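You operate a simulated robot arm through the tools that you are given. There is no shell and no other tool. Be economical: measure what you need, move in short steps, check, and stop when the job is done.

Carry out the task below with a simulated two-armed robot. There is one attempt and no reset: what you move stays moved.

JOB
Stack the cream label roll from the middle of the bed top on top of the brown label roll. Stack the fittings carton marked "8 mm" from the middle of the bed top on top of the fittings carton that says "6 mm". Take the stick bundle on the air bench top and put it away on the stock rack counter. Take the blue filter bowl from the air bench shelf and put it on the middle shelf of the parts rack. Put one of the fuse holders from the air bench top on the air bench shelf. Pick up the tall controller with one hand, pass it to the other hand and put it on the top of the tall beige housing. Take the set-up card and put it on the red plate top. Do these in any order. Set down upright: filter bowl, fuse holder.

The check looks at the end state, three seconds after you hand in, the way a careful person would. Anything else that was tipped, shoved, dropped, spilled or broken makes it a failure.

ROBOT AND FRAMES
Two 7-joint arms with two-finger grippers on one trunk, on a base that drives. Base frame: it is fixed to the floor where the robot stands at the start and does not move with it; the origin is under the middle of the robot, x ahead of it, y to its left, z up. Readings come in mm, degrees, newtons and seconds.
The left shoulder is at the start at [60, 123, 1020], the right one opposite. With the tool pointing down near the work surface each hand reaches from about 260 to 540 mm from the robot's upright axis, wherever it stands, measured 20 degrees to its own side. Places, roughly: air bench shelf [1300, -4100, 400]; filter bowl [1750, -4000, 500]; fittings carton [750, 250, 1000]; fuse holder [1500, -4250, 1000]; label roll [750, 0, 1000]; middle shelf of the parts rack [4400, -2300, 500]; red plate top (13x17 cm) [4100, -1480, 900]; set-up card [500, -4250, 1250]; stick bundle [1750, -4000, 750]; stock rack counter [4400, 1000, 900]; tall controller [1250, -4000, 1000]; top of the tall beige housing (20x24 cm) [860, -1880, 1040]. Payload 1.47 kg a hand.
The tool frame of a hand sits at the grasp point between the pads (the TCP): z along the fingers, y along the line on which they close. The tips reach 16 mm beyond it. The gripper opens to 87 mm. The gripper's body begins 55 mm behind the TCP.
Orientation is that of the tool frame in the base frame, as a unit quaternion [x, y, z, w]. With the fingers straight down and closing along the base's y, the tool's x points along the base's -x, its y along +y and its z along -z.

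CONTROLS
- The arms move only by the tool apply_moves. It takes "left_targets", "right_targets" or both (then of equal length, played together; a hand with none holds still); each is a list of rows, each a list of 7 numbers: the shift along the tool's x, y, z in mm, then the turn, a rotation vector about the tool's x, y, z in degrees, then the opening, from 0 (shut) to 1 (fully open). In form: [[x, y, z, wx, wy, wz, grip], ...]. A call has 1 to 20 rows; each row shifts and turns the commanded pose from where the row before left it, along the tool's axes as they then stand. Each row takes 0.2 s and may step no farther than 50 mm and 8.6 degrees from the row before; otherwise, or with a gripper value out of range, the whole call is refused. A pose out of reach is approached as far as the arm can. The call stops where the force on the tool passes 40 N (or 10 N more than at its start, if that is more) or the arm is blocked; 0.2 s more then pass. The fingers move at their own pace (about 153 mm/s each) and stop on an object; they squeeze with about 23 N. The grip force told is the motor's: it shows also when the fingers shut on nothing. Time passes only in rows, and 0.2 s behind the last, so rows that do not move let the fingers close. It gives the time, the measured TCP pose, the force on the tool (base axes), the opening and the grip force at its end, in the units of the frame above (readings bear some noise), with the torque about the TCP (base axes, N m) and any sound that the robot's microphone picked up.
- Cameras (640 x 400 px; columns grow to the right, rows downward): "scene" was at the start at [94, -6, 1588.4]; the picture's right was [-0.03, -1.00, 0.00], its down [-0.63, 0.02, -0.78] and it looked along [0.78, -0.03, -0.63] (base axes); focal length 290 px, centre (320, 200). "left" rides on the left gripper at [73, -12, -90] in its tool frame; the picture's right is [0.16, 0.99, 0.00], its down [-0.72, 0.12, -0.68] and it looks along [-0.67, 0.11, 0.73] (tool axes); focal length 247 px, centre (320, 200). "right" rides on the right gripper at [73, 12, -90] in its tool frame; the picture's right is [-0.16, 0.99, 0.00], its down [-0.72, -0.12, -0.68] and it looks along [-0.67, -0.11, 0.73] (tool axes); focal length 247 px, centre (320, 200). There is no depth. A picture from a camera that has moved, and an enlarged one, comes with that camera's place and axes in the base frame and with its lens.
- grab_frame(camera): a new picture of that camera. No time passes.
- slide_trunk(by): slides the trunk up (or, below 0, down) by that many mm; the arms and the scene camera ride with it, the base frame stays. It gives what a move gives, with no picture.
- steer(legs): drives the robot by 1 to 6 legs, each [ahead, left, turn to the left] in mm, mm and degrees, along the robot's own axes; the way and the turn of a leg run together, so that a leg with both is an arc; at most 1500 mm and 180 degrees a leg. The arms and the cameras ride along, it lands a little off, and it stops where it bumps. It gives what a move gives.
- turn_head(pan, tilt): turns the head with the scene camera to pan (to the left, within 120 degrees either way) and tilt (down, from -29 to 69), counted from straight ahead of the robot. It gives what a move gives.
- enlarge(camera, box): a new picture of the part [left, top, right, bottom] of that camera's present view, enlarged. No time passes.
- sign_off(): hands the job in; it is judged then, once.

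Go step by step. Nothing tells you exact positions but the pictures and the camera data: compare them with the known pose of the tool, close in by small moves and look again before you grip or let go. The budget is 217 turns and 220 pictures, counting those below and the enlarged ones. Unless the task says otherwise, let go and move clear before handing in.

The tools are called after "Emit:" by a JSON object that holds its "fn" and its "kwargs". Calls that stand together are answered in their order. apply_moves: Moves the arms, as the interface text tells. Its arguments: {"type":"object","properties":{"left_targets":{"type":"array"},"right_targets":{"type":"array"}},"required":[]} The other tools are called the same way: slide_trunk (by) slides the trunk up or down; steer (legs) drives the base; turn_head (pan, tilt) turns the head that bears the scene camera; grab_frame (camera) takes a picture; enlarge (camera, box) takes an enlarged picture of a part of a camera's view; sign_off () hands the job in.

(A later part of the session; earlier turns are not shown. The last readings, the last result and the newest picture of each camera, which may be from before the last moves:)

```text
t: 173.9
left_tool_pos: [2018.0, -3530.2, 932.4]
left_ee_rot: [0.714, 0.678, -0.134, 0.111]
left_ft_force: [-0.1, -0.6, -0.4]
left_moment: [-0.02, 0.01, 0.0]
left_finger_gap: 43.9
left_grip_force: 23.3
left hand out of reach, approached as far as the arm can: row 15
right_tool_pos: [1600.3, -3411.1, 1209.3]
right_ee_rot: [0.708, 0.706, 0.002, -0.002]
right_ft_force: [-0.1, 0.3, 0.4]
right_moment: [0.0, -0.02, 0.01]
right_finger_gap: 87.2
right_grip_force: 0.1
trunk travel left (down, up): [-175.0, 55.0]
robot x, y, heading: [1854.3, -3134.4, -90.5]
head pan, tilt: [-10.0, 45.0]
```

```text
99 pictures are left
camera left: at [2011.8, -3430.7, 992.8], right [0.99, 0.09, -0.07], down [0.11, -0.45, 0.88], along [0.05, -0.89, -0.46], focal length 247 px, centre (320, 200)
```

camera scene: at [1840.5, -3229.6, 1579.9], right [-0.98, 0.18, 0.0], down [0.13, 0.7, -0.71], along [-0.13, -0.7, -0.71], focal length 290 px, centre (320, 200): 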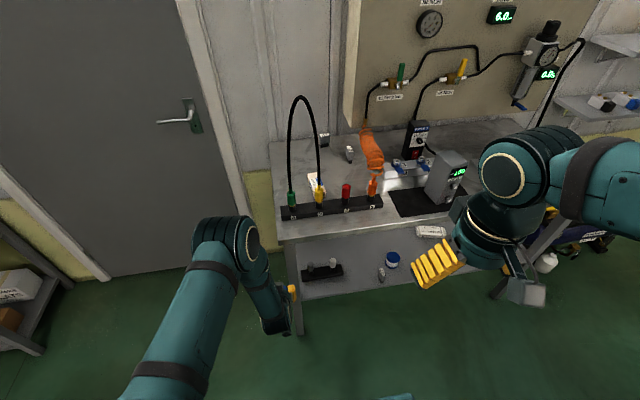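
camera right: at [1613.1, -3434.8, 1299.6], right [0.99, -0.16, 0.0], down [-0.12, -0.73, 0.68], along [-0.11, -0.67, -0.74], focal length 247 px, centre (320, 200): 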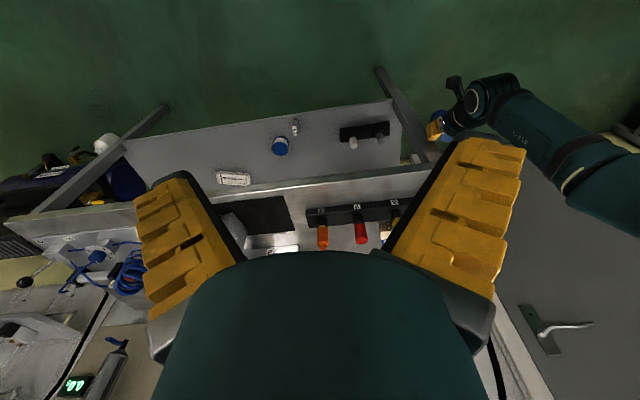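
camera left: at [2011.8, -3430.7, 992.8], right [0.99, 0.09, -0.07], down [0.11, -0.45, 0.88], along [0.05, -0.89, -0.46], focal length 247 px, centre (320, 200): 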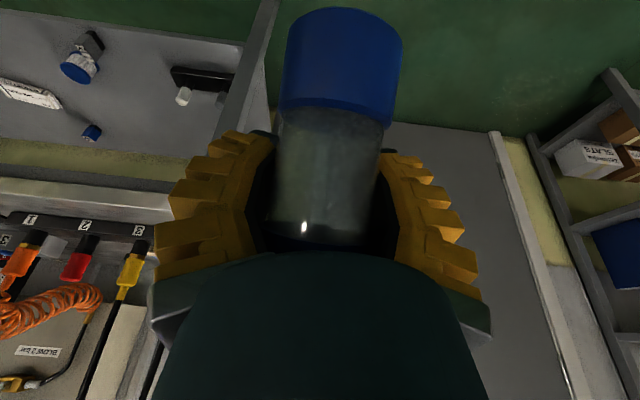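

The left arm is folded with the bowl. Now I'll approach the bench end for the bundle.

Emit:
{"fn": "steer", "kwargs": {"legs": [[340, 25, 0]]}}

Emit:
{"fn": "turn_head", "kwargs": {"pan": -15, "tilt": 55}}

Emit:
{"fn": "grab_frame", "kwargs": {"camera": "scene"}}

Emit:
{"fn": "grab_frame", "kwargs": {"camera": "right"}}

```text
t: 176.2
left_tool_pos: [2038.0, -3870.1, 932.0]
left_ee_rot: [0.716, 0.676, -0.133, 0.11]
left_ft_force: [-0.2, -0.6, -0.8]
left_moment: [0.01, 0.01, 0.0]
left_finger_gap: 43.8
left_grip_force: 22.8
right_tool_pos: [1622.4, -3747.7, 1210.3]
right_ee_rot: [0.71, 0.704, 0.002, -0.002]
right_ft_force: [-0.5, -0.1, -0.1]
right_moment: [0.0, 0.01, -0.02]
right_finger_gap: 87.0
right_grip_force: 0.0
trunk travel left (down, up): [-175.0, 55.0]
robot x, y, heading: [1878.2, -3473.9, -90.5]
head pan, tilt: [-10.0, 45.0]
```

```text
t: 176.9
left_tool_pos: [2038.2, -3870.2, 932.6]
left_ee_rot: [0.716, 0.677, -0.133, 0.111]
left_ft_force: [0.3, -0.6, -1.2]
left_moment: [-0.02, 0.0, -0.02]
left_finger_gap: 43.4
left_grip_force: 22.7
right_tool_pos: [1622.5, -3746.7, 1211.2]
right_ee_rot: [0.71, 0.704, 0.002, -0.001]
right_ft_force: [-0.2, 0.1, -0.2]
right_moment: [0.0, -0.05, 0.04]
right_finger_gap: 87.0
right_grip_force: 0.1
trunk travel left (down, up): [-175.0, 55.0]
robot x, y, heading: [1882.4, -3477.8, -90.5]
head pan, tilt: [-15.0, 55.0]
```

```text
98 pictures are left
camera scene: at [1858.1, -3559.0, 1566.4], right [-0.96, 0.27, 0.0], down [0.22, 0.79, -0.57], along [-0.15, -0.55, -0.82], focal length 290 px, centre (320, 200)
```

scene: 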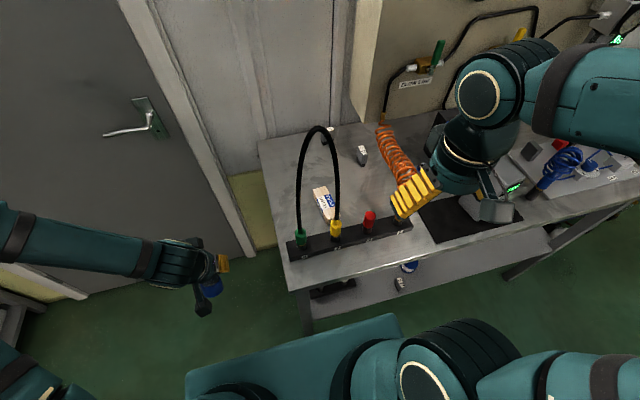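

```text
97 pictures are left
camera right: at [1634.9, -3675.1, 1299.6], right [0.99, -0.17, 0.0], down [-0.12, -0.73, 0.68], along [-0.11, -0.67, -0.74], focal length 247 px, centre (320, 200)
```

right: 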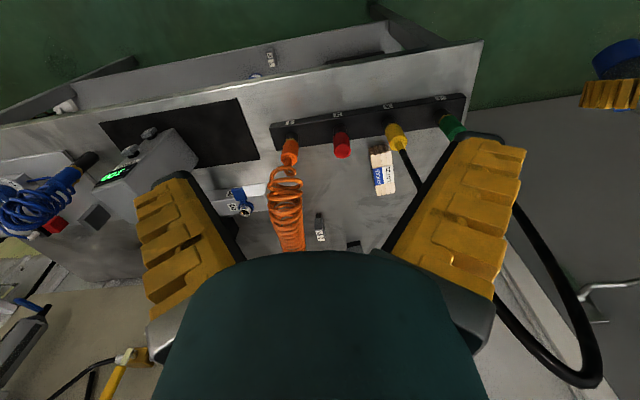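

The bundle lies at about (1718,-4008), 128 mm long and 35 mm wide. A tall hose loop stands in front of it at x≈1735–1810, so the right hand will go forward first at x≈1620, then move left behind the loop.

Emit:
{"fn": "steer", "kwargs": {"legs": [[25, 0, 0]]}}

Emit:
{"fn": "apply_moves", "kwargs": {"right_targets": [[-40, 0, 10, 0, 0, 0, 0.7], [-40, 0, 10, 0, 0, 0, 0.7], [-40, 0, 20, 0, 0, 0, 0.7], [-40, 0, 20, 0, 0, 0, 0.7], [-40, 0, 20, 0, 0, -3.5, 0.7], [-36, 0, 20, 0, 0, -3.5, 0.7]]}}

Emit:
{"fn": "grab_frame", "kwargs": {"camera": "right"}}

Emit:
{"fn": "grab_frame", "kwargs": {"camera": "scene"}}

```text
t: 177.7
left_tool_pos: [2038.4, -3894.7, 931.9]
left_ee_rot: [0.716, 0.676, -0.133, 0.11]
left_ft_force: [-0.8, -0.3, -2.0]
left_moment: [0.02, -0.05, 0.05]
left_finger_gap: 43.3
left_grip_force: 23.3
right_tool_pos: [1621.7, -3772.9, 1209.9]
right_ee_rot: [0.711, 0.703, 0.002, -0.001]
right_ft_force: [-0.1, -0.3, -0.3]
right_moment: [0.05, 0.06, 0.01]
right_finger_gap: 86.9
right_grip_force: 0.0
trunk travel left (down, up): [-175.0, 55.0]
robot x, y, heading: [1878.2, -3501.4, -90.4]
head pan, tilt: [-15.0, 55.0]
```

```text
t: 179.1
left_tool_pos: [2037.4, -3895.4, 930.4]
left_ee_rot: [0.715, 0.677, -0.133, 0.111]
left_ft_force: [-0.2, 0.2, -0.4]
left_moment: [-0.04, 0.0, 0.02]
left_finger_gap: 43.4
left_grip_force: 22.8
right_tool_pos: [1623.5, -4009.5, 1106.5]
right_ee_rot: [0.666, 0.746, 0.002, -0.002]
right_ft_force: [-0.7, -0.6, -0.5]
right_moment: [-0.02, 0.0, -0.02]
right_finger_gap: 65.6
right_grip_force: 3.1
trunk travel left (down, up): [-175.0, 55.0]
robot x, y, heading: [1878.9, -3500.8, -90.3]
head pan, tilt: [-15.0, 55.0]
```

```text
96 pictures are left
camera right: at [1627.3, -3936.8, 1196.4], right [1.0, -0.04, 0.0], down [-0.03, -0.74, 0.68], along [-0.03, -0.68, -0.74], focal length 247 px, centre (320, 200)
```

right: 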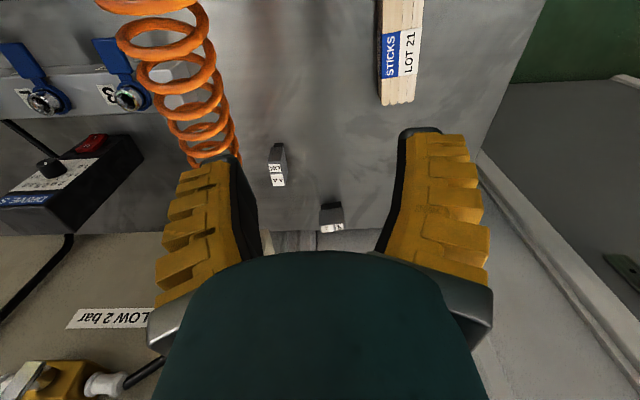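

```text
95 pictures are left
camera scene: at [1858.1, -3584.8, 1566.2], right [-0.96, 0.27, 0.0], down [0.22, 0.79, -0.57], along [-0.15, -0.55, -0.82], focal length 290 px, centre (320, 200)
```

scene: 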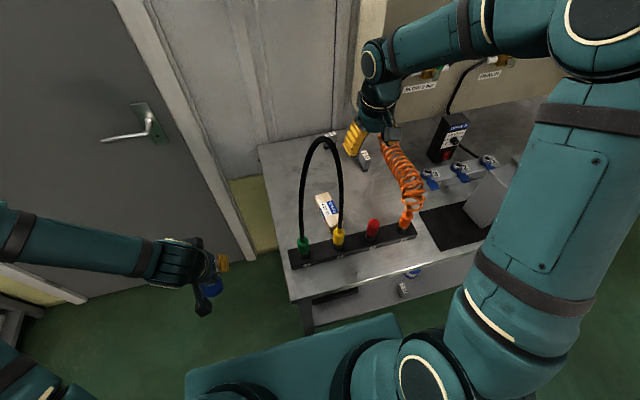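

The hand is past the hose loop. Now I'll shift left over the bundle and come down for a closer look.

Emit:
{"fn": "apply_moves", "kwargs": {"right_targets": [[-4, 32, 0, 0, 0, 0, 0.7], [-4, 32, 0, 0, 0, 0, 0.7], [-4, 32, 0, 0, 0, 0, 0.7], [0, 0, 45, 0, 0, 0, 0.7], [0, 0, 45, 0, 0, 0, 0.7], [0, 0, 40, 0, 0, 0, 0.7]]}}

Emit:
{"fn": "grab_frame", "kwargs": {"camera": "right"}}

Emit:
{"fn": "grab_frame", "kwargs": {"camera": "scene"}}

```text
t: 180.5
left_tool_pos: [2038.8, -3895.0, 931.3]
left_ee_rot: [0.716, 0.676, -0.134, 0.111]
left_ft_force: [0.6, -0.5, -0.8]
left_moment: [-0.04, 0.0, -0.02]
left_finger_gap: 43.4
left_grip_force: 23.3
right_tool_pos: [1721.3, -4005.8, 980.9]
right_ee_rot: [0.665, 0.747, 0.002, -0.002]
right_ft_force: [0.3, -0.7, -0.6]
right_moment: [0.03, -0.01, -0.02]
right_finger_gap: 65.3
right_grip_force: 2.9
trunk travel left (down, up): [-175.0, 55.0]
robot x, y, heading: [1877.1, -3499.3, -90.2]
head pan, tilt: [-15.0, 55.0]
```

```text
94 pictures are left
camera right: at [1723.9, -3933.3, 1070.7], right [1.0, -0.04, 0.0], down [-0.03, -0.74, 0.68], along [-0.03, -0.68, -0.74], focal length 247 px, centre (320, 200)
```

right: 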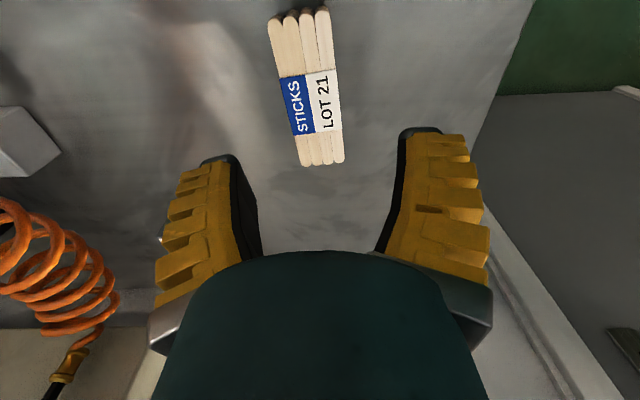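

```text
93 pictures are left
camera scene: at [1857.7, -3584.2, 1566.3], right [-0.96, 0.27, 0.0], down [0.22, 0.79, -0.57], along [-0.15, -0.55, -0.82], focal length 290 px, centre (320, 200)
```

scene: 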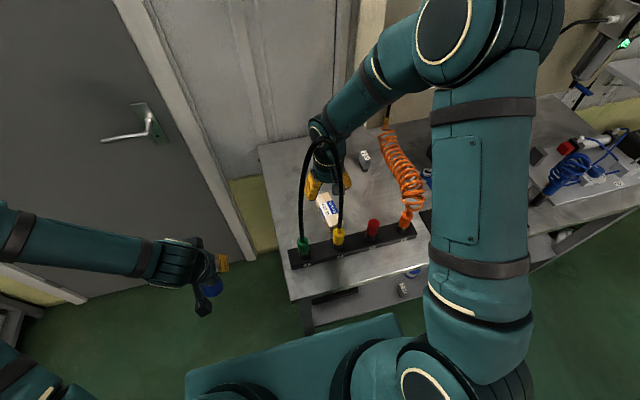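

Bundle centre refined to (1714,-4013). I'll fine-adjust and descend to grip height.

Emit:
{"fn": "apply_moves", "kwargs": {"right_targets": [[-7, -8, 20, 0, 0, 2, 0.7], [0, 0, 35, 0, 0, 0, 0.7], [0, 0, 35, 0, 0, 0, 0.7], [0, 0, 0, 0, 0, 0, 0.7]]}}

Emit:
{"fn": "grab_frame", "kwargs": {"camera": "right"}}

```text
t: 181.5
left_tool_pos: [2037.2, -3893.2, 932.4]
left_ee_rot: [0.716, 0.676, -0.134, 0.112]
left_ft_force: [-0.6, 0.5, -0.6]
left_moment: [-0.06, 0.02, 0.03]
left_finger_gap: 43.4
left_grip_force: 23.2
right_tool_pos: [1715.8, -4013.3, 887.9]
right_ee_rot: [0.679, 0.734, 0.002, -0.001]
right_ft_force: [0.1, 0.4, -0.6]
right_moment: [0.02, -0.02, 0.02]
right_finger_gap: 65.6
right_grip_force: 3.7
trunk travel left (down, up): [-175.0, 55.0]
robot x, y, heading: [1877.4, -3502.1, -90.3]
head pan, tilt: [-15.0, 55.0]
```

```text
92 pictures are left
camera right: at [1721.5, -3939.6, 977.7], right [1.0, -0.08, 0.0], down [-0.06, -0.73, 0.68], along [-0.05, -0.68, -0.74], focal length 247 px, centre (320, 200)
```

right: 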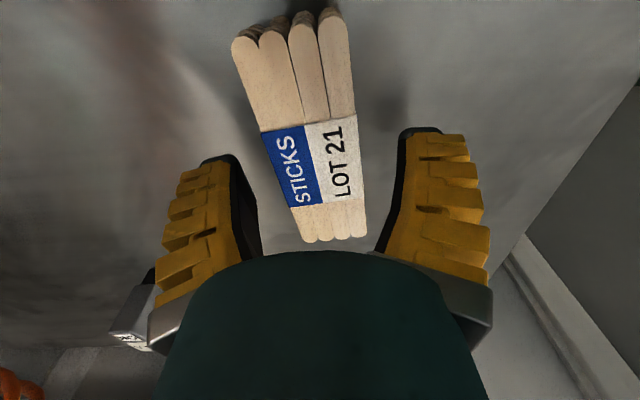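

Emit:
{"fn": "apply_moves", "kwargs": {"right_targets": [[0, 0, 10, 0, 0, 0, 0.7], [0, 0, 10, 0, 0, 0, 0.7], [0, 0, 6, 0, 0, 0, 0.7], [0, 0, 0, 0, 0, 0, 0.4], [0, 0, 0, 0, 0, 0, 0], [0, 0, 0, 0, 0, 0, 0], [0, 0, 0, 0, 0, 0, 0]]}}

Emit:
{"fn": "grab_frame", "kwargs": {"camera": "right"}}

```text
t: 183.1
left_tool_pos: [2037.8, -3892.2, 932.6]
left_ee_rot: [0.715, 0.677, -0.133, 0.111]
left_ft_force: [0.8, 0.1, 0.0]
left_moment: [0.0, 0.01, 0.02]
left_finger_gap: 43.2
left_grip_force: 23.3
right_tool_pos: [1713.1, -4012.8, 866.5]
right_ee_rot: [0.679, 0.734, 0.0, 0.0]
right_ft_force: [-6.7, -3.2, 35.4]
right_moment: [-0.09, 0.17, 0.09]
right_finger_gap: 37.4
right_grip_force: 23.1
trunk travel left (down, up): [-175.0, 55.0]
robot x, y, heading: [1877.6, -3504.8, -90.6]
head pan, tilt: [-15.0, 55.0]
```

```text
91 pictures are left
camera right: at [1719.6, -3940.2, 954.8], right [1.0, -0.08, 0.0], down [-0.06, -0.73, 0.68], along [-0.05, -0.68, -0.73], focal length 247 px, centre (320, 200)
```

right: 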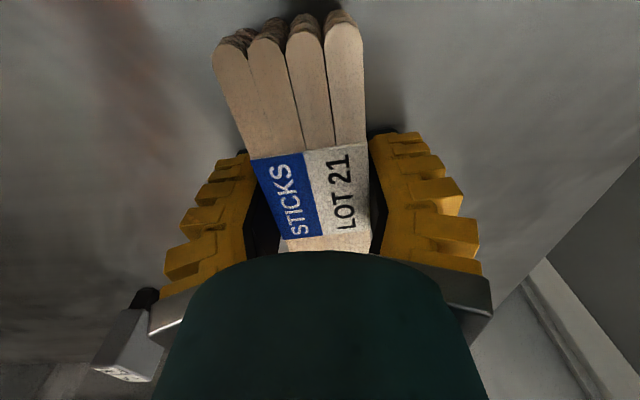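

The bundle is gripped. I'll lift it, go right past the hose loop, then draw back.

Emit:
{"fn": "apply_moves", "kwargs": {"right_targets": [[0, 0, -30, 0, 0, 0, 0], [0, 0, -45, 0, 0, 0, 0], [0, 0, -45, 0, 0, 0, 0], [0, 0, -45, 0, 0, 0, 0], [0, 0, -45, 0, 0, 0, 0], [0, 0, -45, 0, 0, 0, 0], [3, -35, 0, 0, 0, 0, 0], [3, -35, 0, 0, 0, 0, 0], [3, -35, 0, 0, 0, 0, 0]]}}

Emit:
{"fn": "grab_frame", "kwargs": {"camera": "scene"}}

```text
t: 185.1
left_tool_pos: [2037.0, -3894.5, 933.1]
left_ee_rot: [0.715, 0.677, -0.132, 0.112]
left_ft_force: [-0.2, 0.4, -0.2]
left_moment: [-0.03, -0.02, 0.01]
left_finger_gap: 43.4
left_grip_force: 23.1
right_tool_pos: [1603.8, -4014.8, 1116.7]
right_ee_rot: [0.678, 0.735, 0.002, -0.002]
right_ft_force: [-1.1, 0.4, -0.5]
right_moment: [0.04, 0.01, 0.0]
right_finger_gap: 37.4
right_grip_force: 23.1
trunk travel left (down, up): [-175.0, 55.0]
robot x, y, heading: [1875.1, -3498.4, -90.6]
head pan, tilt: [-15.0, 55.0]
```

```text
90 pictures are left
camera scene: at [1856.8, -3583.7, 1566.3], right [-0.96, 0.27, 0.0], down [0.22, 0.79, -0.57], along [-0.15, -0.55, -0.82], focal length 290 px, centre (320, 200)
```

scene: 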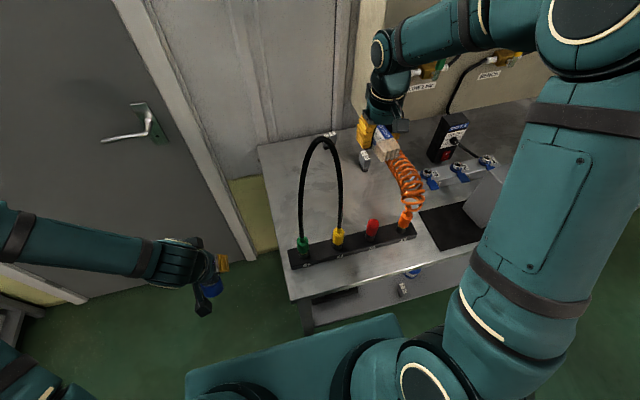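

Clear. I'll draw the arm in, back away, and turn left to face the far wall where the parts rack is.

Emit:
{"fn": "apply_moves", "kwargs": {"right_targets": [[40, 0, -10, 0, 0, 1, 0], [40, 0, -10, 0, 0, 1, 0], [40, 0, -10, 0, 0, 1, 0], [40, 0, -10, 0, 0, 1, 0], [40, 0, 0, 0, 0, 1, 0], [35, 0, 0, 0, 0, 0, 0]]}}

Emit:
{"fn": "steer", "kwargs": {"legs": [[-340, 0, 0], [0, 0, 90.5]]}}

Emit:
{"fn": "turn_head", "kwargs": {"pan": 10, "tilt": 15}}

Emit:
{"fn": "grab_frame", "kwargs": {"camera": "scene"}}

```text
t: 186.5
left_tool_pos: [2038.3, -3893.6, 932.1]
left_ee_rot: [0.716, 0.676, -0.134, 0.112]
left_ft_force: [-0.2, -0.2, -0.5]
left_moment: [0.02, 0.0, 0.0]
left_finger_gap: 43.0
left_grip_force: 22.7
right_tool_pos: [1597.3, -3782.4, 1155.2]
right_ee_rot: [0.71, 0.704, 0.0, -0.002]
right_ft_force: [0.2, -0.3, -0.6]
right_moment: [-0.01, 0.03, 0.01]
right_finger_gap: 37.2
right_grip_force: 23.1
trunk travel left (down, up): [-175.0, 55.0]
robot x, y, heading: [1878.4, -3503.7, -90.4]
head pan, tilt: [-15.0, 55.0]
```

```text
t: 192.6
left_tool_pos: [2266.1, -2987.3, 932.4]
left_ee_rot: [0.004, 0.985, -0.012, 0.172]
left_ft_force: [-0.6, 0.1, -0.7]
left_moment: [0.0, 0.04, -0.02]
left_finger_gap: 43.1
left_grip_force: 23.0
right_tool_pos: [2176.9, -3431.6, 1156.3]
right_ee_rot: [-0.021, 1.0, 0.0, -0.004]
right_ft_force: [0.6, -0.4, -0.9]
right_moment: [0.02, 0.03, -0.02]
right_finger_gap: 37.2
right_grip_force: 23.0
trunk travel left (down, up): [-175.0, 55.0]
robot x, y, heading: [1880.9, -3164.3, 2.1]
head pan, tilt: [-15.0, 55.0]
```

```text
t: 193.7
left_tool_pos: [2266.4, -2986.7, 931.4]
left_ee_rot: [0.004, 0.985, -0.012, 0.173]
left_ft_force: [-0.3, -0.2, -0.3]
left_moment: [-0.04, 0.0, 0.0]
left_finger_gap: 43.1
left_grip_force: 22.7
right_tool_pos: [2177.4, -3433.1, 1155.1]
right_ee_rot: [-0.02, 1.0, 0.0, -0.002]
right_ft_force: [0.5, -0.7, -0.4]
right_moment: [0.0, -0.01, -0.02]
right_finger_gap: 37.5
right_grip_force: 22.8
trunk travel left (down, up): [-175.0, 55.0]
robot x, y, heading: [1880.3, -3164.5, 2.2]
head pan, tilt: [10.0, 15.0]
```

```text
89 pictures are left
camera scene: at [1980.7, -3147.8, 1626.5], right [0.21, -0.98, 0.0], down [-0.25, -0.05, -0.97], along [0.94, 0.2, -0.26], focal length 290 px, centre (320, 200)
```

scene: 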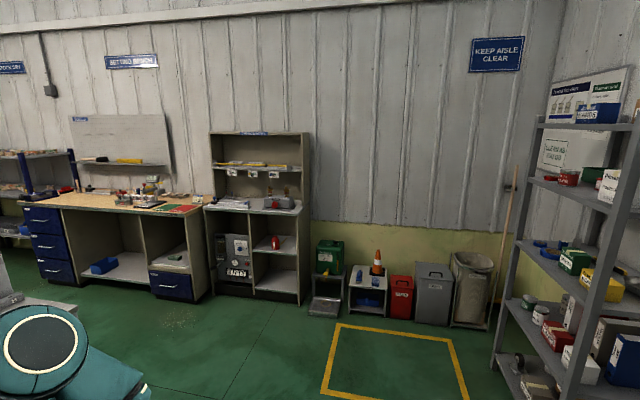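

Emit:
{"fn": "enlarge", "kwargs": {"camera": "scene", "box": [120, 120, 344, 310]}}

```text
2.11 times, centred on (232, 215) of scene
camera zoom: at [1980.7, -3147.8, 1626.5], right [0.21, -0.98, 0.0], down [-0.25, -0.05, -0.97], along [0.94, 0.2, -0.26], focal length 610 px, centre (505, 168)
```

zoom: 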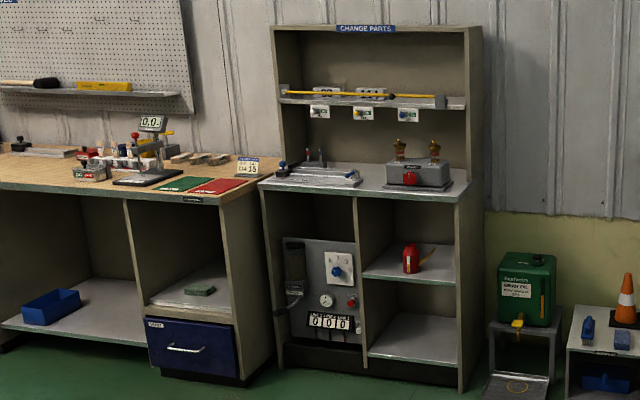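

The "CHANGE PARTS" rack is at x≈4150 and its middle shelf (z≈500, red item on it) is near y≈-2290. I'll drive toward it and take a closer look.

Emit:
{"fn": "steer", "kwargs": {"legs": [[0, 0, -2], [1250, 500, 0], [250, 380, 0]]}}

Emit:
{"fn": "turn_head", "kwargs": {"pan": 0, "tilt": 35}}

Emit:
{"fn": "grab_frame", "kwargs": {"camera": "scene"}}

```text
t: 204.1
left_tool_pos: [3771.4, -2156.8, 932.6]
left_ee_rot: [0.03, 0.984, -0.017, 0.173]
left_ft_force: [-0.5, 0.4, -1.2]
left_moment: [0.01, 0.0, 0.01]
left_finger_gap: 42.9
left_grip_force: 23.1
right_tool_pos: [3658.7, -2596.0, 1156.3]
right_ee_rot: [0.007, 1.0, 0.001, -0.002]
right_ft_force: [-0.5, 0.4, -1.2]
right_moment: [0.03, -0.01, 0.01]
right_finger_gap: 37.6
right_grip_force: 23.3
trunk travel left (down, up): [-175.0, 55.0]
robot x, y, heading: [3377.8, -2313.6, -1.0]
head pan, tilt: [10.0, 15.0]
```

```text
t: 204.9
left_tool_pos: [3772.2, -2156.2, 931.9]
left_ee_rot: [0.031, 0.984, -0.016, 0.172]
left_ft_force: [0.3, 0.6, -0.6]
left_moment: [0.01, 0.04, 0.0]
left_finger_gap: 42.7
left_grip_force: 22.7
right_tool_pos: [3659.0, -2594.7, 1156.5]
right_ee_rot: [0.007, 1.0, 0.0, -0.002]
right_ft_force: [0.6, -0.2, -1.2]
right_moment: [-0.04, 0.0, -0.01]
right_finger_gap: 37.2
right_grip_force: 22.7
trunk travel left (down, up): [-175.0, 55.0]
robot x, y, heading: [3377.0, -2309.1, -0.8]
head pan, tilt: [0.0, 35.0]
```

```text
87 pictures are left
camera scene: at [3473.9, -2317.8, 1594.6], right [-0.01, -1.0, 0.0], down [-0.57, 0.01, -0.82], along [0.82, -0.01, -0.57], focal length 290 px, centre (320, 200)
```

scene: 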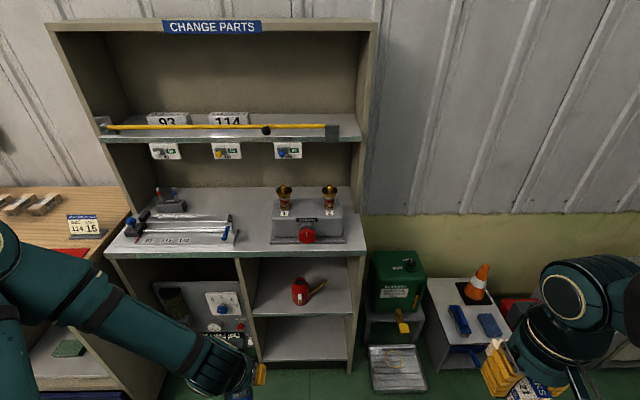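

The middle shelf spans y≈-2050 to -2455 with a red can at (4259,-2239). I'll put the bowl left of the can, near (4235,-2130). First I'll lower the trunk and extend the left arm with the original tilt.

Emit:
{"fn": "slide_trunk", "kwargs": {"by": -170}}

Emit:
{"fn": "apply_moves", "kwargs": {"left_targets": [[-9.4, 0, 26.9, 0, -4, 0, 0], [-7.5, 0, 27.4, 0, -4, 0, 0], [-5.6, 0, 27.9, 0, -4, 0, 0], [-3.6, 0, 28.2, 0, -4, 0, 0], [-1.7, 0, 28.4, 0, -4, 0, 0], [0.3, 0, 28.5, 0, -4, 0, 0], [2.4, 0, 28.3, 0, -4, 0, 0]]}}

Emit:
{"fn": "steer", "kwargs": {"legs": [[120, 60, 1]]}}

Emit:
{"fn": "turn_head", "kwargs": {"pan": 10, "tilt": 45}}

Emit:
{"fn": "grab_frame", "kwargs": {"camera": "scene"}}

Emit:
{"fn": "grab_frame", "kwargs": {"camera": "left"}}

```text
t: 206.8
left_tool_pos: [3771.9, -2156.9, 762.4]
left_ee_rot: [0.029, 0.984, -0.016, 0.173]
left_ft_force: [-0.6, 0.2, -0.2]
left_moment: [0.01, -0.01, 0.0]
left_finger_gap: 42.9
left_grip_force: 23.4
right_tool_pos: [3658.2, -2595.7, 986.5]
right_ee_rot: [0.007, 1.0, 0.0, -0.002]
right_ft_force: [-0.4, 0.3, -0.8]
right_moment: [0.0, 0.01, -0.01]
right_finger_gap: 37.2
right_grip_force: 22.7
trunk travel left (down, up): [-5.0, 225.0]
robot x, y, heading: [3377.2, -2311.9, -1.0]
head pan, tilt: [0.0, 35.0]
```

```text
t: 208.4
left_tool_pos: [3900.0, -2143.9, 651.3]
left_ee_rot: [0.043, 0.924, -0.043, 0.377]
left_ft_force: [0.9, 0.4, 0.6]
left_moment: [-0.07, 0.06, -0.05]
left_finger_gap: 42.3
left_grip_force: 22.3
left hand out of reach, approached as far as the arm can: row 6, 7
right_tool_pos: [3658.8, -2594.3, 986.2]
right_ee_rot: [0.007, 1.0, -0.001, -0.002]
right_ft_force: [-0.6, 0.4, -1.4]
right_moment: [-0.02, 0.01, -0.02]
right_finger_gap: 37.0
right_grip_force: 22.8
trunk travel left (down, up): [-5.0, 225.0]
robot x, y, heading: [3379.8, -2310.0, -1.3]
head pan, tilt: [0.0, 35.0]
```

```text
t: 209.7
left_tool_pos: [4012.6, -2078.3, 651.9]
left_ee_rot: [0.036, 0.925, -0.041, 0.376]
left_ft_force: [0.1, -0.5, -1.2]
left_moment: [-0.01, 0.0, -0.02]
left_finger_gap: 42.6
left_grip_force: 22.6
right_tool_pos: [3780.8, -2532.9, 986.6]
right_ee_rot: [-0.002, 1.0, 0.001, -0.003]
right_ft_force: [0.3, 0.8, -1.3]
right_moment: [-0.03, 0.01, 0.04]
right_finger_gap: 37.3
right_grip_force: 22.7
trunk travel left (down, up): [-5.0, 225.0]
robot x, y, heading: [3494.3, -2253.8, 0.3]
head pan, tilt: [0.0, 35.0]
```

```text
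t: 210.4
left_tool_pos: [4011.9, -2078.8, 650.6]
left_ee_rot: [0.037, 0.925, -0.041, 0.377]
left_ft_force: [0.3, 1.0, -0.5]
left_moment: [0.05, 0.0, -0.01]
left_finger_gap: 42.7
left_grip_force: 23.7
right_tool_pos: [3780.5, -2533.4, 987.2]
right_ee_rot: [-0.002, 1.0, 0.0, -0.003]
right_ft_force: [-0.7, 0.0, -1.4]
right_moment: [0.02, 0.0, 0.01]
right_finger_gap: 37.2
right_grip_force: 23.0
trunk travel left (down, up): [-5.0, 225.0]
robot x, y, heading: [3495.0, -2256.4, 0.2]
head pan, tilt: [10.0, 45.0]
```

```text
86 pictures are left
camera scene: at [3582.4, -2244.6, 1409.8], right [0.17, -0.98, 0.0], down [-0.7, -0.12, -0.71], along [0.7, 0.12, -0.71], focal length 290 px, centre (320, 200)
```

scene: 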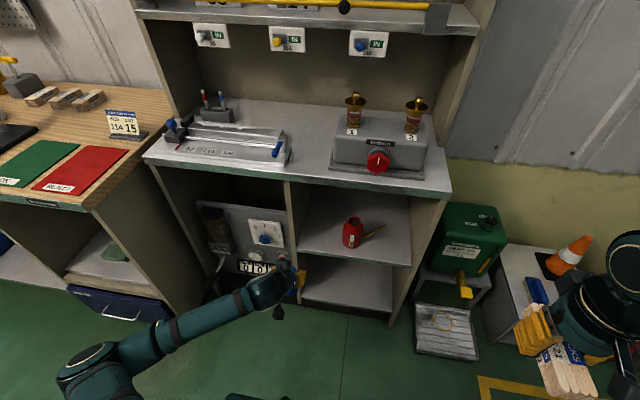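

```text
85 pictures are left
camera left: at [3896.8, -2078.2, 666.6], right [-0.02, 0.99, -0.16], down [0.06, 0.16, 0.99], along [1.0, 0.01, -0.06], focal length 247 px, centre (320, 200)
```

left: 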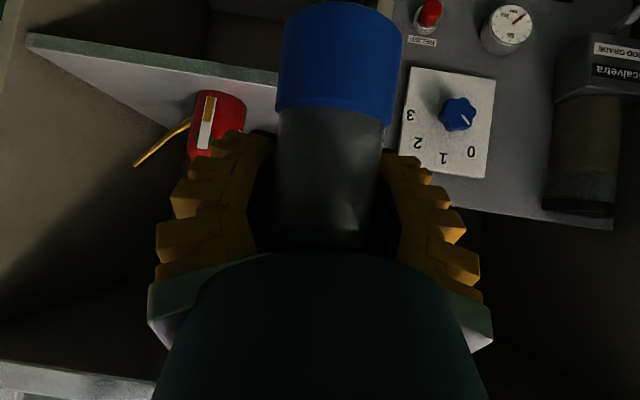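

The shelf's front edge is at x≈4185, z≈515–525. I'll align to y≈-2135, extend and restore the tilt, then check how vertical the bowl is.

Emit:
{"fn": "steer", "kwargs": {"legs": [[0, -56, 0]]}}

Emit:
{"fn": "apply_moves", "kwargs": {"left_targets": [[-14.2, 0, 14, 0, -2, 0, 0], [-13.9, 0, 14.4, 0, -2, 0, 0], [-13.4, 0, 14.9, 0, -1.5, 0, 0], [0, 0, 0, 0, 0, 0, 0]]}}

Emit:
{"fn": "enlarge", "kwargs": {"camera": "scene", "box": [230, 180, 390, 320]}}

Emit:
{"fn": "grab_frame", "kwargs": {"camera": "left"}}

```text
t: 211.6
left_tool_pos: [4012.1, -2135.7, 652.4]
left_ee_rot: [0.037, 0.925, -0.041, 0.376]
left_ft_force: [0.0, 0.4, -0.5]
left_moment: [0.04, 0.02, 0.02]
left_finger_gap: 42.8
left_grip_force: 23.0
right_tool_pos: [3780.5, -2591.6, 985.2]
right_ee_rot: [-0.002, 1.0, 0.0, -0.003]
right_ft_force: [-0.2, -1.1, -1.7]
right_moment: [0.02, 0.01, 0.0]
right_finger_gap: 37.3
right_grip_force: 23.0
trunk travel left (down, up): [-5.0, 225.0]
robot x, y, heading: [3494.3, -2312.3, 0.0]
head pan, tilt: [10.0, 45.0]
```

```text
t: 212.6
left_tool_pos: [4074.4, -2124.2, 655.5]
left_ee_rot: [0.036, 0.907, -0.045, 0.417]
left_ft_force: [0.2, -0.2, -1.2]
left_moment: [0.0, -0.04, 0.03]
left_finger_gap: 43.1
left_grip_force: 22.8
left hand out of reach, approached as far as the arm can: row 1, 3
right_tool_pos: [3780.5, -2589.8, 986.1]
right_ee_rot: [-0.002, 1.0, 0.001, -0.003]
right_ft_force: [-0.3, -0.2, -1.3]
right_moment: [0.01, -0.01, 0.02]
right_finger_gap: 37.4
right_grip_force: 22.9
trunk travel left (down, up): [-5.0, 225.0]
robot x, y, heading: [3490.9, -2311.8, 0.1]
head pan, tilt: [10.0, 45.0]
```

```text
2.86 times, centred on (310, 250) of scene
camera zoom: at [3582.4, -2300.9, 1409.8], right [0.18, -0.98, 0.0], down [-0.7, -0.12, -0.71], along [0.7, 0.12, -0.71], focal length 828 px, centre (349, 57)
```

zoom: 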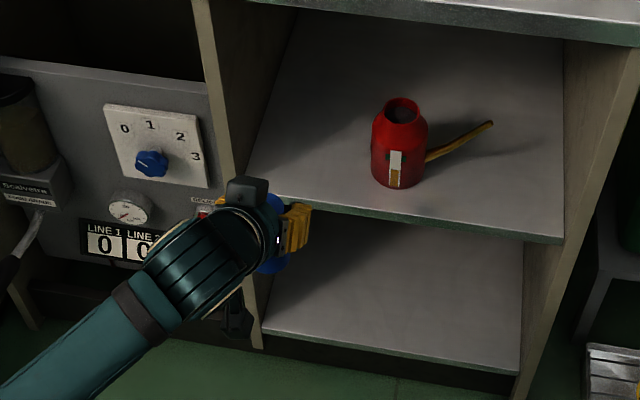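

```text
83 pictures are left
camera left: at [3957.5, -2123.5, 659.7], right [0.0, 0.99, -0.17], down [-0.03, 0.17, 0.98], along [1.0, 0.01, 0.03], focal length 247 px, centre (320, 200)
```

left: 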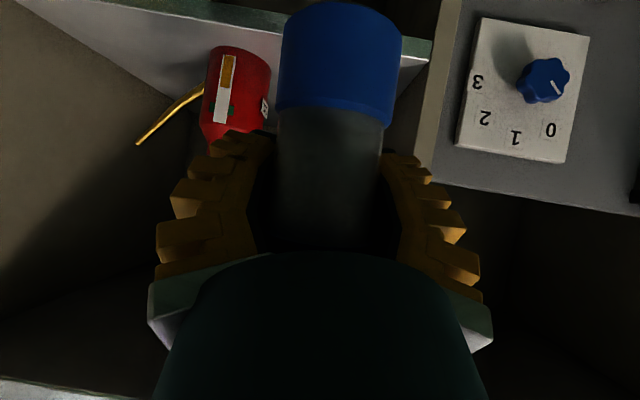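

The bowl has pivoted about 13° in the grip from the bench contact (base toward me). A flatter tilt will compensate in part. I'll extend and tilt more, then drive in over the shelf.

Emit:
{"fn": "apply_moves", "kwargs": {"left_targets": [[-6, -3, 8, 0, -2, 0, 0], [-6, -3, 8, 0, -2, 0, 0], [-6, -2, 8, 0, -2, 0, 0], [0, 0, 0, 0, 0, 0, 0]]}}

Emit:
{"fn": "steer", "kwargs": {"legs": [[90, 0, 0]]}}

Emit:
{"fn": "grab_frame", "kwargs": {"camera": "scene"}}

Emit:
{"fn": "grab_frame", "kwargs": {"camera": "left"}}

```text
t: 213.6
left_tool_pos: [4115.8, -2104.6, 674.7]
left_ee_rot: [0.035, 0.884, -0.048, 0.464]
left_ft_force: [-0.4, 0.8, -0.9]
left_moment: [0.01, -0.03, 0.02]
left_finger_gap: 42.6
left_grip_force: 23.2
left hand out of reach, approached as far as the arm can: row 1, 2, 3
right_tool_pos: [3779.3, -2589.9, 986.2]
right_ee_rot: [-0.001, 1.0, 0.0, -0.003]
right_ft_force: [-0.7, -0.1, -0.4]
right_moment: [-0.02, -0.01, 0.01]
right_finger_gap: 37.2
right_grip_force: 23.0
trunk travel left (down, up): [-5.0, 225.0]
robot x, y, heading: [3494.5, -2307.8, 0.3]
head pan, tilt: [10.0, 45.0]
```

```text
t: 214.7
left_tool_pos: [4207.9, -2109.1, 673.9]
left_ee_rot: [0.035, 0.884, -0.048, 0.464]
left_ft_force: [-0.2, 0.0, -1.1]
left_moment: [0.03, -0.03, 0.03]
left_finger_gap: 42.8
left_grip_force: 23.0
right_tool_pos: [3870.7, -2590.9, 986.3]
right_ee_rot: [0.0, 1.0, 0.0, -0.003]
right_ft_force: [0.4, 0.1, -1.9]
right_moment: [-0.03, -0.01, 0.03]
right_finger_gap: 37.2
right_grip_force: 22.7
trunk travel left (down, up): [-5.0, 225.0]
robot x, y, heading: [3583.7, -2311.9, -0.2]
head pan, tilt: [10.0, 45.0]
```

```text
82 pictures are left
camera scene: at [3674.2, -2301.2, 1409.6], right [0.17, -0.98, 0.0], down [-0.7, -0.12, -0.71], along [0.7, 0.12, -0.71], focal length 290 px, centre (320, 200)
```

scene: 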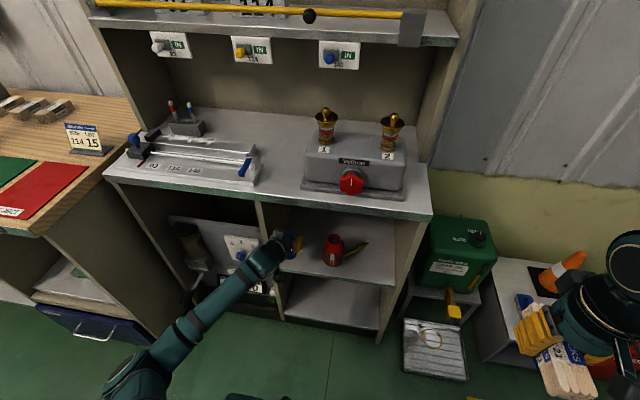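

```text
81 pictures are left
camera left: at [4091.1, -2106.7, 666.2], right [0.02, 0.98, -0.18], down [-0.13, 0.18, 0.97], along [0.99, 0.01, 0.13], focal length 247 px, centre (320, 200)
```

left: 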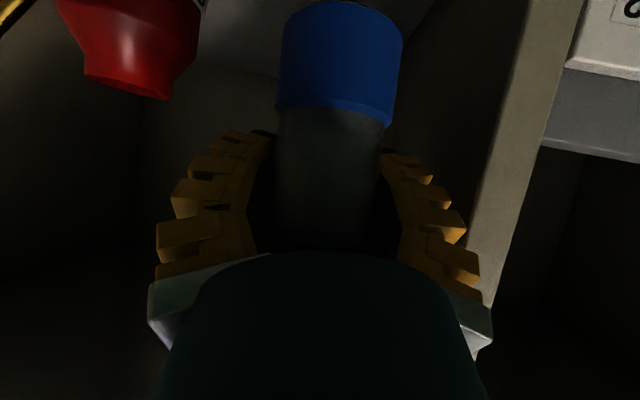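

Tilt is now about 56°. I'll lower in small steps over the shelf and watch where the hand actually goes.

Emit:
{"fn": "apply_moves", "kwargs": {"left_targets": [[12, -4, 8, 0, 0, 0, 0], [12, -4, 8, 0, 0, 0, 0], [12, -4, 8, 0, 0, 0, 0], [0, 0, 0, 0, 0, 0, 0]]}}

Emit:
{"fn": "grab_frame", "kwargs": {"camera": "left"}}

```text
t: 215.7
left_tool_pos: [4214.0, -2101.8, 644.8]
left_ee_rot: [0.036, 0.885, -0.05, 0.462]
left_ft_force: [0.8, -0.2, -0.2]
left_moment: [0.03, 0.0, 0.01]
left_finger_gap: 42.5
left_grip_force: 22.7
left hand out of reach, approached as far as the arm can: row 1, 2, 3
right_tool_pos: [3869.4, -2590.9, 986.6]
right_ee_rot: [0.0, 1.0, 0.0, -0.002]
right_ft_force: [1.0, 0.9, -0.5]
right_moment: [-0.04, 0.02, 0.04]
right_finger_gap: 37.4
right_grip_force: 23.1
trunk travel left (down, up): [-5.0, 225.0]
robot x, y, heading: [3581.2, -2312.8, -0.3]
head pan, tilt: [10.0, 45.0]
```

```text
80 pictures are left
camera left: at [4097.3, -2099.2, 638.6], right [0.02, 0.98, -0.19], down [-0.13, 0.19, 0.97], along [0.99, 0.0, 0.13], focal length 247 px, centre (320, 200)
```

left: 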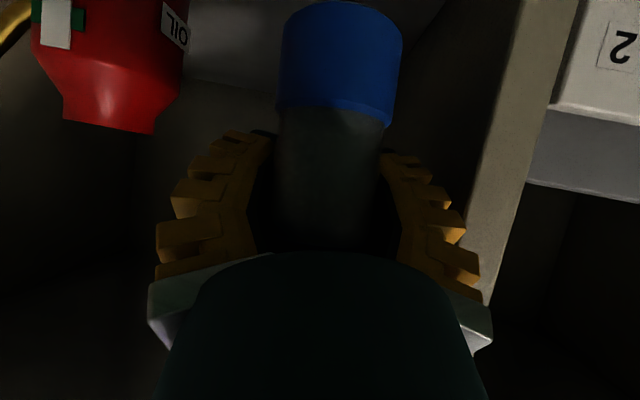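

Emit:
{"fn": "steer", "kwargs": {"legs": [[20, -28, 0]]}}

Emit:
{"fn": "apply_moves", "kwargs": {"left_targets": [[12, -2, 8, 0, 0, 0, 0], [12, -2, 8, 0, 0, 0, 0], [8, -2, 6, 0, 0, 0, 0], [0, 0, 0, 0, 0, 0, 0]]}}

Emit:
{"fn": "grab_frame", "kwargs": {"camera": "left"}}

Emit:
{"fn": "enlarge", "kwargs": {"camera": "scene", "box": [220, 200, 380, 300]}}

```text
t: 216.7
left_tool_pos: [4233.1, -2127.7, 645.8]
left_ee_rot: [0.037, 0.885, -0.051, 0.461]
left_ft_force: [-0.2, -1.4, -0.6]
left_moment: [0.02, 0.02, 0.02]
left_finger_gap: 42.5
left_grip_force: 22.8
right_tool_pos: [3889.9, -2618.2, 985.4]
right_ee_rot: [0.001, 1.0, 0.0, -0.001]
right_ft_force: [-0.1, 0.5, -0.7]
right_moment: [0.0, 0.03, -0.02]
right_finger_gap: 37.0
right_grip_force: 22.9
trunk travel left (down, up): [-5.0, 225.0]
robot x, y, heading: [3605.3, -2339.6, 0.0]
head pan, tilt: [10.0, 45.0]
```

```text
t: 217.7
left_tool_pos: [4239.0, -2119.7, 616.2]
left_ee_rot: [0.039, 0.886, -0.055, 0.458]
left_ft_force: [0.6, -0.3, -0.2]
left_moment: [0.0, 0.01, 0.02]
left_finger_gap: 42.7
left_grip_force: 23.3
left hand out of reach, approached as far as the arm can: row 1, 2, 3
right_tool_pos: [3890.8, -2618.1, 986.8]
right_ee_rot: [0.0, 1.0, 0.0, -0.003]
right_ft_force: [0.3, 0.4, -0.9]
right_moment: [-0.02, 0.05, -0.01]
right_finger_gap: 37.4
right_grip_force: 22.8
trunk travel left (down, up): [-5.0, 225.0]
robot x, y, heading: [3603.4, -2339.1, -0.1]
head pan, tilt: [10.0, 45.0]
```

```text
79 pictures are left
camera left: at [4122.8, -2118.1, 609.9], right [0.03, 0.98, -0.19], down [-0.12, 0.19, 0.97], along [0.99, 0.0, 0.12], focal length 247 px, centre (320, 200)
```

left: 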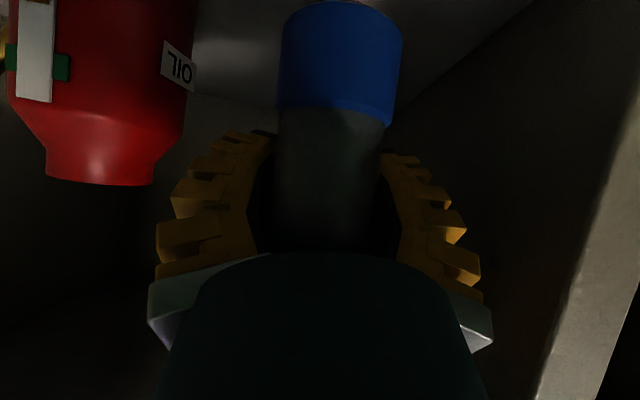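

```text
4.00 times, centred on (300, 250) of scene
camera zoom: at [3693.2, -2328.2, 1409.8], right [0.17, -0.98, 0.0], down [-0.7, -0.12, -0.71], along [0.7, 0.12, -0.71], focal length 1160 px, centre (400, 0)
```

zoom: 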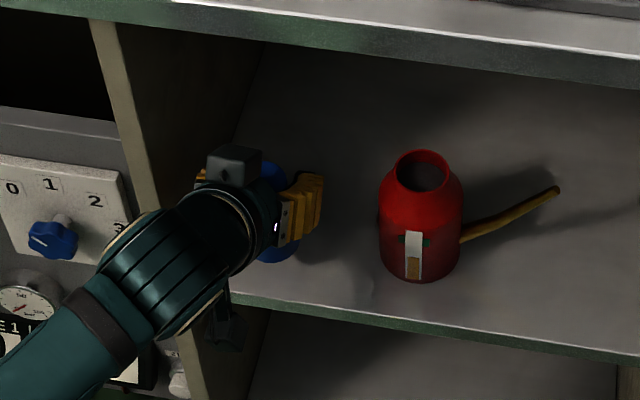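

The bowl still leans somewhat (base toward me), well inside its stable range. I'll keep lowering until the base touches.

Emit:
{"fn": "apply_moves", "kwargs": {"left_targets": [[7, -2, 5, 0, 0, 0, 0], [7, -2, 5, 0, 0, 0, 0], [7, -2, 5, 0, 0, 0, 0], [0, 0, 0, 0, 0, 0, 0]]}}

```text
t: 218.7
left_tool_pos: [4247.2, -2114.2, 596.6]
left_ee_rot: [0.039, 0.886, -0.055, 0.458]
left_ft_force: [-0.7, -0.1, -1.1]
left_moment: [0.02, -0.04, 0.04]
left_finger_gap: 42.7
left_grip_force: 23.1
left hand out of reach, approached as far as the arm can: row 1, 2, 3
right_tool_pos: [3889.8, -2617.8, 985.0]
right_ee_rot: [-0.001, 1.0, 0.0, -0.003]
right_ft_force: [-0.3, 0.3, -0.3]
right_moment: [0.02, 0.01, -0.01]
right_finger_gap: 37.3
right_grip_force: 22.7
trunk travel left (down, up): [-5.0, 225.0]
robot x, y, heading: [3605.2, -2343.6, -0.2]
head pan, tilt: [10.0, 45.0]
```

Emit:
{"fn": "apply_moves", "kwargs": {"left_targets": [[5, -2, 4, 0, 0, 0, 0], [5, -2, 4, 0, 0, 0, 0], [0, 0, 0, 0, 0, 0, 0]]}}

Emit:
{"fn": "grab_frame", "kwargs": {"camera": "left"}}

```text
t: 219.5
left_tool_pos: [4249.7, -2110.7, 590.1]
left_ee_rot: [0.039, 0.886, -0.055, 0.459]
left_ft_force: [0.1, 0.0, -0.4]
left_moment: [0.01, -0.03, 0.0]
left_finger_gap: 42.6
left_grip_force: 23.0
left hand out of reach, approached as far as the arm can: row 1, 2
right_tool_pos: [3890.2, -2617.8, 984.4]
right_ee_rot: [0.0, 1.0, 0.0, -0.004]
right_ft_force: [1.1, -0.1, -1.2]
right_moment: [0.03, 0.0, 0.02]
right_finger_gap: 37.3
right_grip_force: 23.2
trunk travel left (down, up): [-5.0, 225.0]
robot x, y, heading: [3605.4, -2341.1, 0.1]
head pan, tilt: [10.0, 45.0]
```

```text
77 pictures are left
camera left: at [4133.6, -2108.7, 583.5], right [0.03, 0.98, -0.19], down [-0.12, 0.19, 0.97], along [0.99, 0.0, 0.12], focal length 247 px, centre (320, 200)
```

left: 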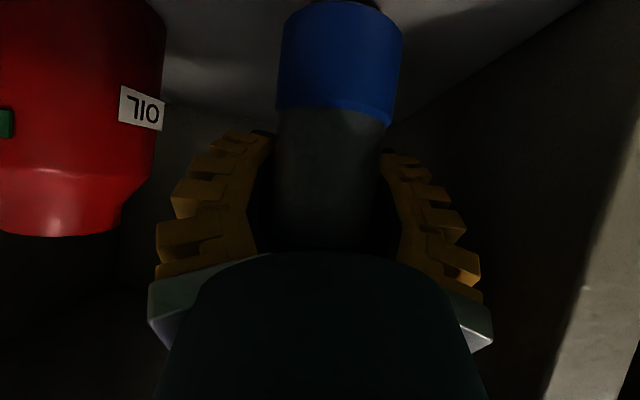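

Emit:
{"fn": "apply_moves", "kwargs": {"left_targets": [[5, -4, 4, 0, 0, 0, 0], [5, -4, 4, 0, 0, 0, 0], [5, -4, 4, 0, 0, 0, 0], [0, 0, 0, 0, 0, 0, 0]]}}

```text
t: 220.5
left_tool_pos: [4255.8, -2109.2, 579.6]
left_ee_rot: [0.039, 0.886, -0.055, 0.459]
left_ft_force: [-0.2, 1.2, -0.7]
left_moment: [0.04, -0.02, 0.01]
left_finger_gap: 42.7
left_grip_force: 22.2
left hand out of reach, approached as far as the arm can: row 1, 2, 3
right_tool_pos: [3890.8, -2618.0, 986.5]
right_ee_rot: [0.0, 1.0, 0.001, -0.003]
right_ft_force: [0.7, 0.5, -1.2]
right_moment: [-0.01, -0.01, -0.01]
right_finger_gap: 37.2
right_grip_force: 23.0
trunk travel left (down, up): [-5.0, 225.0]
robot x, y, heading: [3605.7, -2339.9, -0.1]
head pan, tilt: [10.0, 45.0]
```

Emit:
{"fn": "apply_moves", "kwargs": {"left_targets": [[5, -4, 4, 0, 0, 0, 0], [5, -4, 4, 0, 0, 0, 0], [0, 0, 0, 0, 0, 0, 0]]}}

Emit:
{"fn": "grab_frame", "kwargs": {"camera": "left"}}

Emit:
{"fn": "enlarge", "kwargs": {"camera": "scene", "box": [220, 200, 380, 300]}}

```text
t: 221.3
left_tool_pos: [4260.7, -2109.1, 575.4]
left_ee_rot: [0.041, 0.885, -0.055, 0.461]
left_ft_force: [3.7, -6.7, 24.6]
left_moment: [0.09, 0.34, 0.08]
left_finger_gap: 42.5
left_grip_force: 23.2
left hand out of reach, approached as far as the arm can: row 1, 2
right_tool_pos: [3890.0, -2619.3, 986.1]
right_ee_rot: [0.0, 1.0, 0.0, -0.002]
right_ft_force: [0.3, -0.4, -0.6]
right_moment: [0.03, 0.01, -0.01]
right_finger_gap: 37.3
right_grip_force: 22.7
trunk travel left (down, up): [-5.0, 225.0]
robot x, y, heading: [3603.8, -2340.4, -0.1]
head pan, tilt: [10.0, 45.0]
```

```text
76 pictures are left
camera left: at [4145.7, -2106.9, 569.1], right [0.03, 0.98, -0.19], down [-0.13, 0.19, 0.97], along [0.99, -0.01, 0.13], focal length 247 px, centre (320, 200)
```

left: 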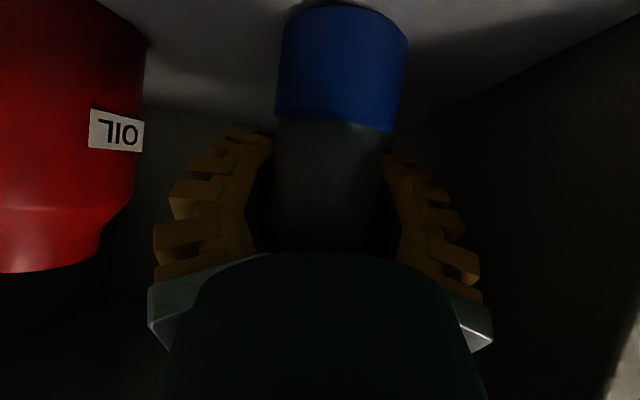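

```text
4.00 times, centred on (300, 250) of scene
camera zoom: at [3691.4, -2329.5, 1410.1], right [0.17, -0.98, 0.0], down [-0.7, -0.12, -0.71], along [0.7, 0.12, -0.71], focal length 1160 px, centre (400, 0)
```

zoom: 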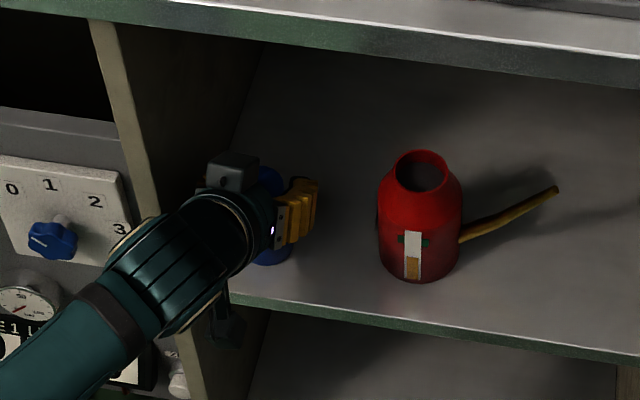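

The base is on the shelf (25 N). I'll ease up a millimetre and open slowly just a few millimetres so the bowl settles flat between the fingers.

Emit:
{"fn": "apply_moves", "kwargs": {"left_targets": [[-4, 0, -3, 0, 0, 0, 0], [0, 0, 0, 0, 0, 0, 0.42], [0, 0, 0, 0, 0, 0, 0.46], [0, 0, 0, 0, 0, 0, 0.5], [0, 0, 0, 0, 0, 0, 0.52]]}}

Emit:
{"fn": "grab_frame", "kwargs": {"camera": "left"}}

Emit:
{"fn": "enlarge", "kwargs": {"camera": "scene", "box": [220, 200, 380, 300]}}

```text
t: 222.5
left_tool_pos: [4262.6, -2107.3, 577.8]
left_ee_rot: [0.038, 0.886, -0.053, 0.459]
left_ft_force: [-0.5, 0.1, 0.3]
left_moment: [-0.03, -0.02, 0.0]
left_finger_gap: 50.7
left_grip_force: 4.2
right_tool_pos: [3890.0, -2618.4, 986.2]
right_ee_rot: [0.0, 1.0, 0.001, -0.002]
right_ft_force: [-0.5, 0.8, -0.8]
right_moment: [-0.03, -0.01, 0.04]
right_finger_gap: 37.2
right_grip_force: 23.4
trunk travel left (down, up): [-5.0, 225.0]
robot x, y, heading: [3608.0, -2343.0, 0.0]
head pan, tilt: [10.0, 45.0]
```

```text
74 pictures are left
camera left: at [4145.8, -2105.4, 571.4], right [0.02, 0.98, -0.19], down [-0.12, 0.19, 0.97], along [0.99, 0.0, 0.12], focal length 247 px, centre (320, 200)
```

left: 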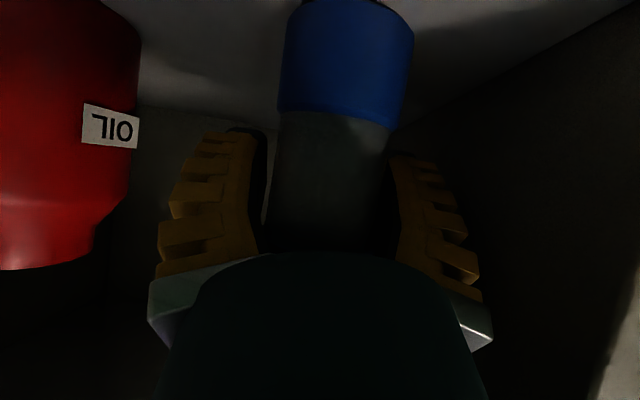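

```text
4.00 times, centred on (300, 250) of scene
camera zoom: at [3693.1, -2328.2, 1409.7], right [0.17, -0.98, 0.0], down [-0.7, -0.12, -0.71], along [0.7, 0.12, -0.71], focal length 1160 px, centre (400, 0)
```

zoom: 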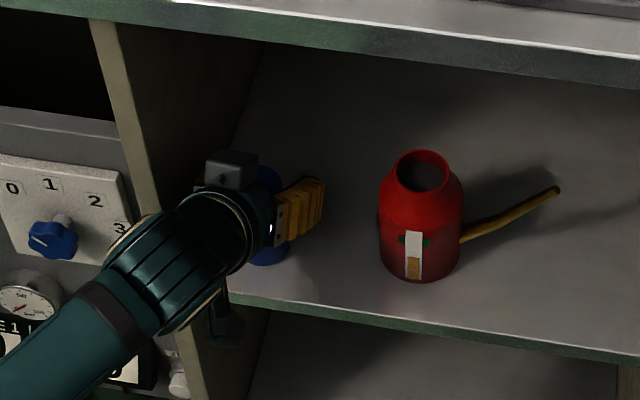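

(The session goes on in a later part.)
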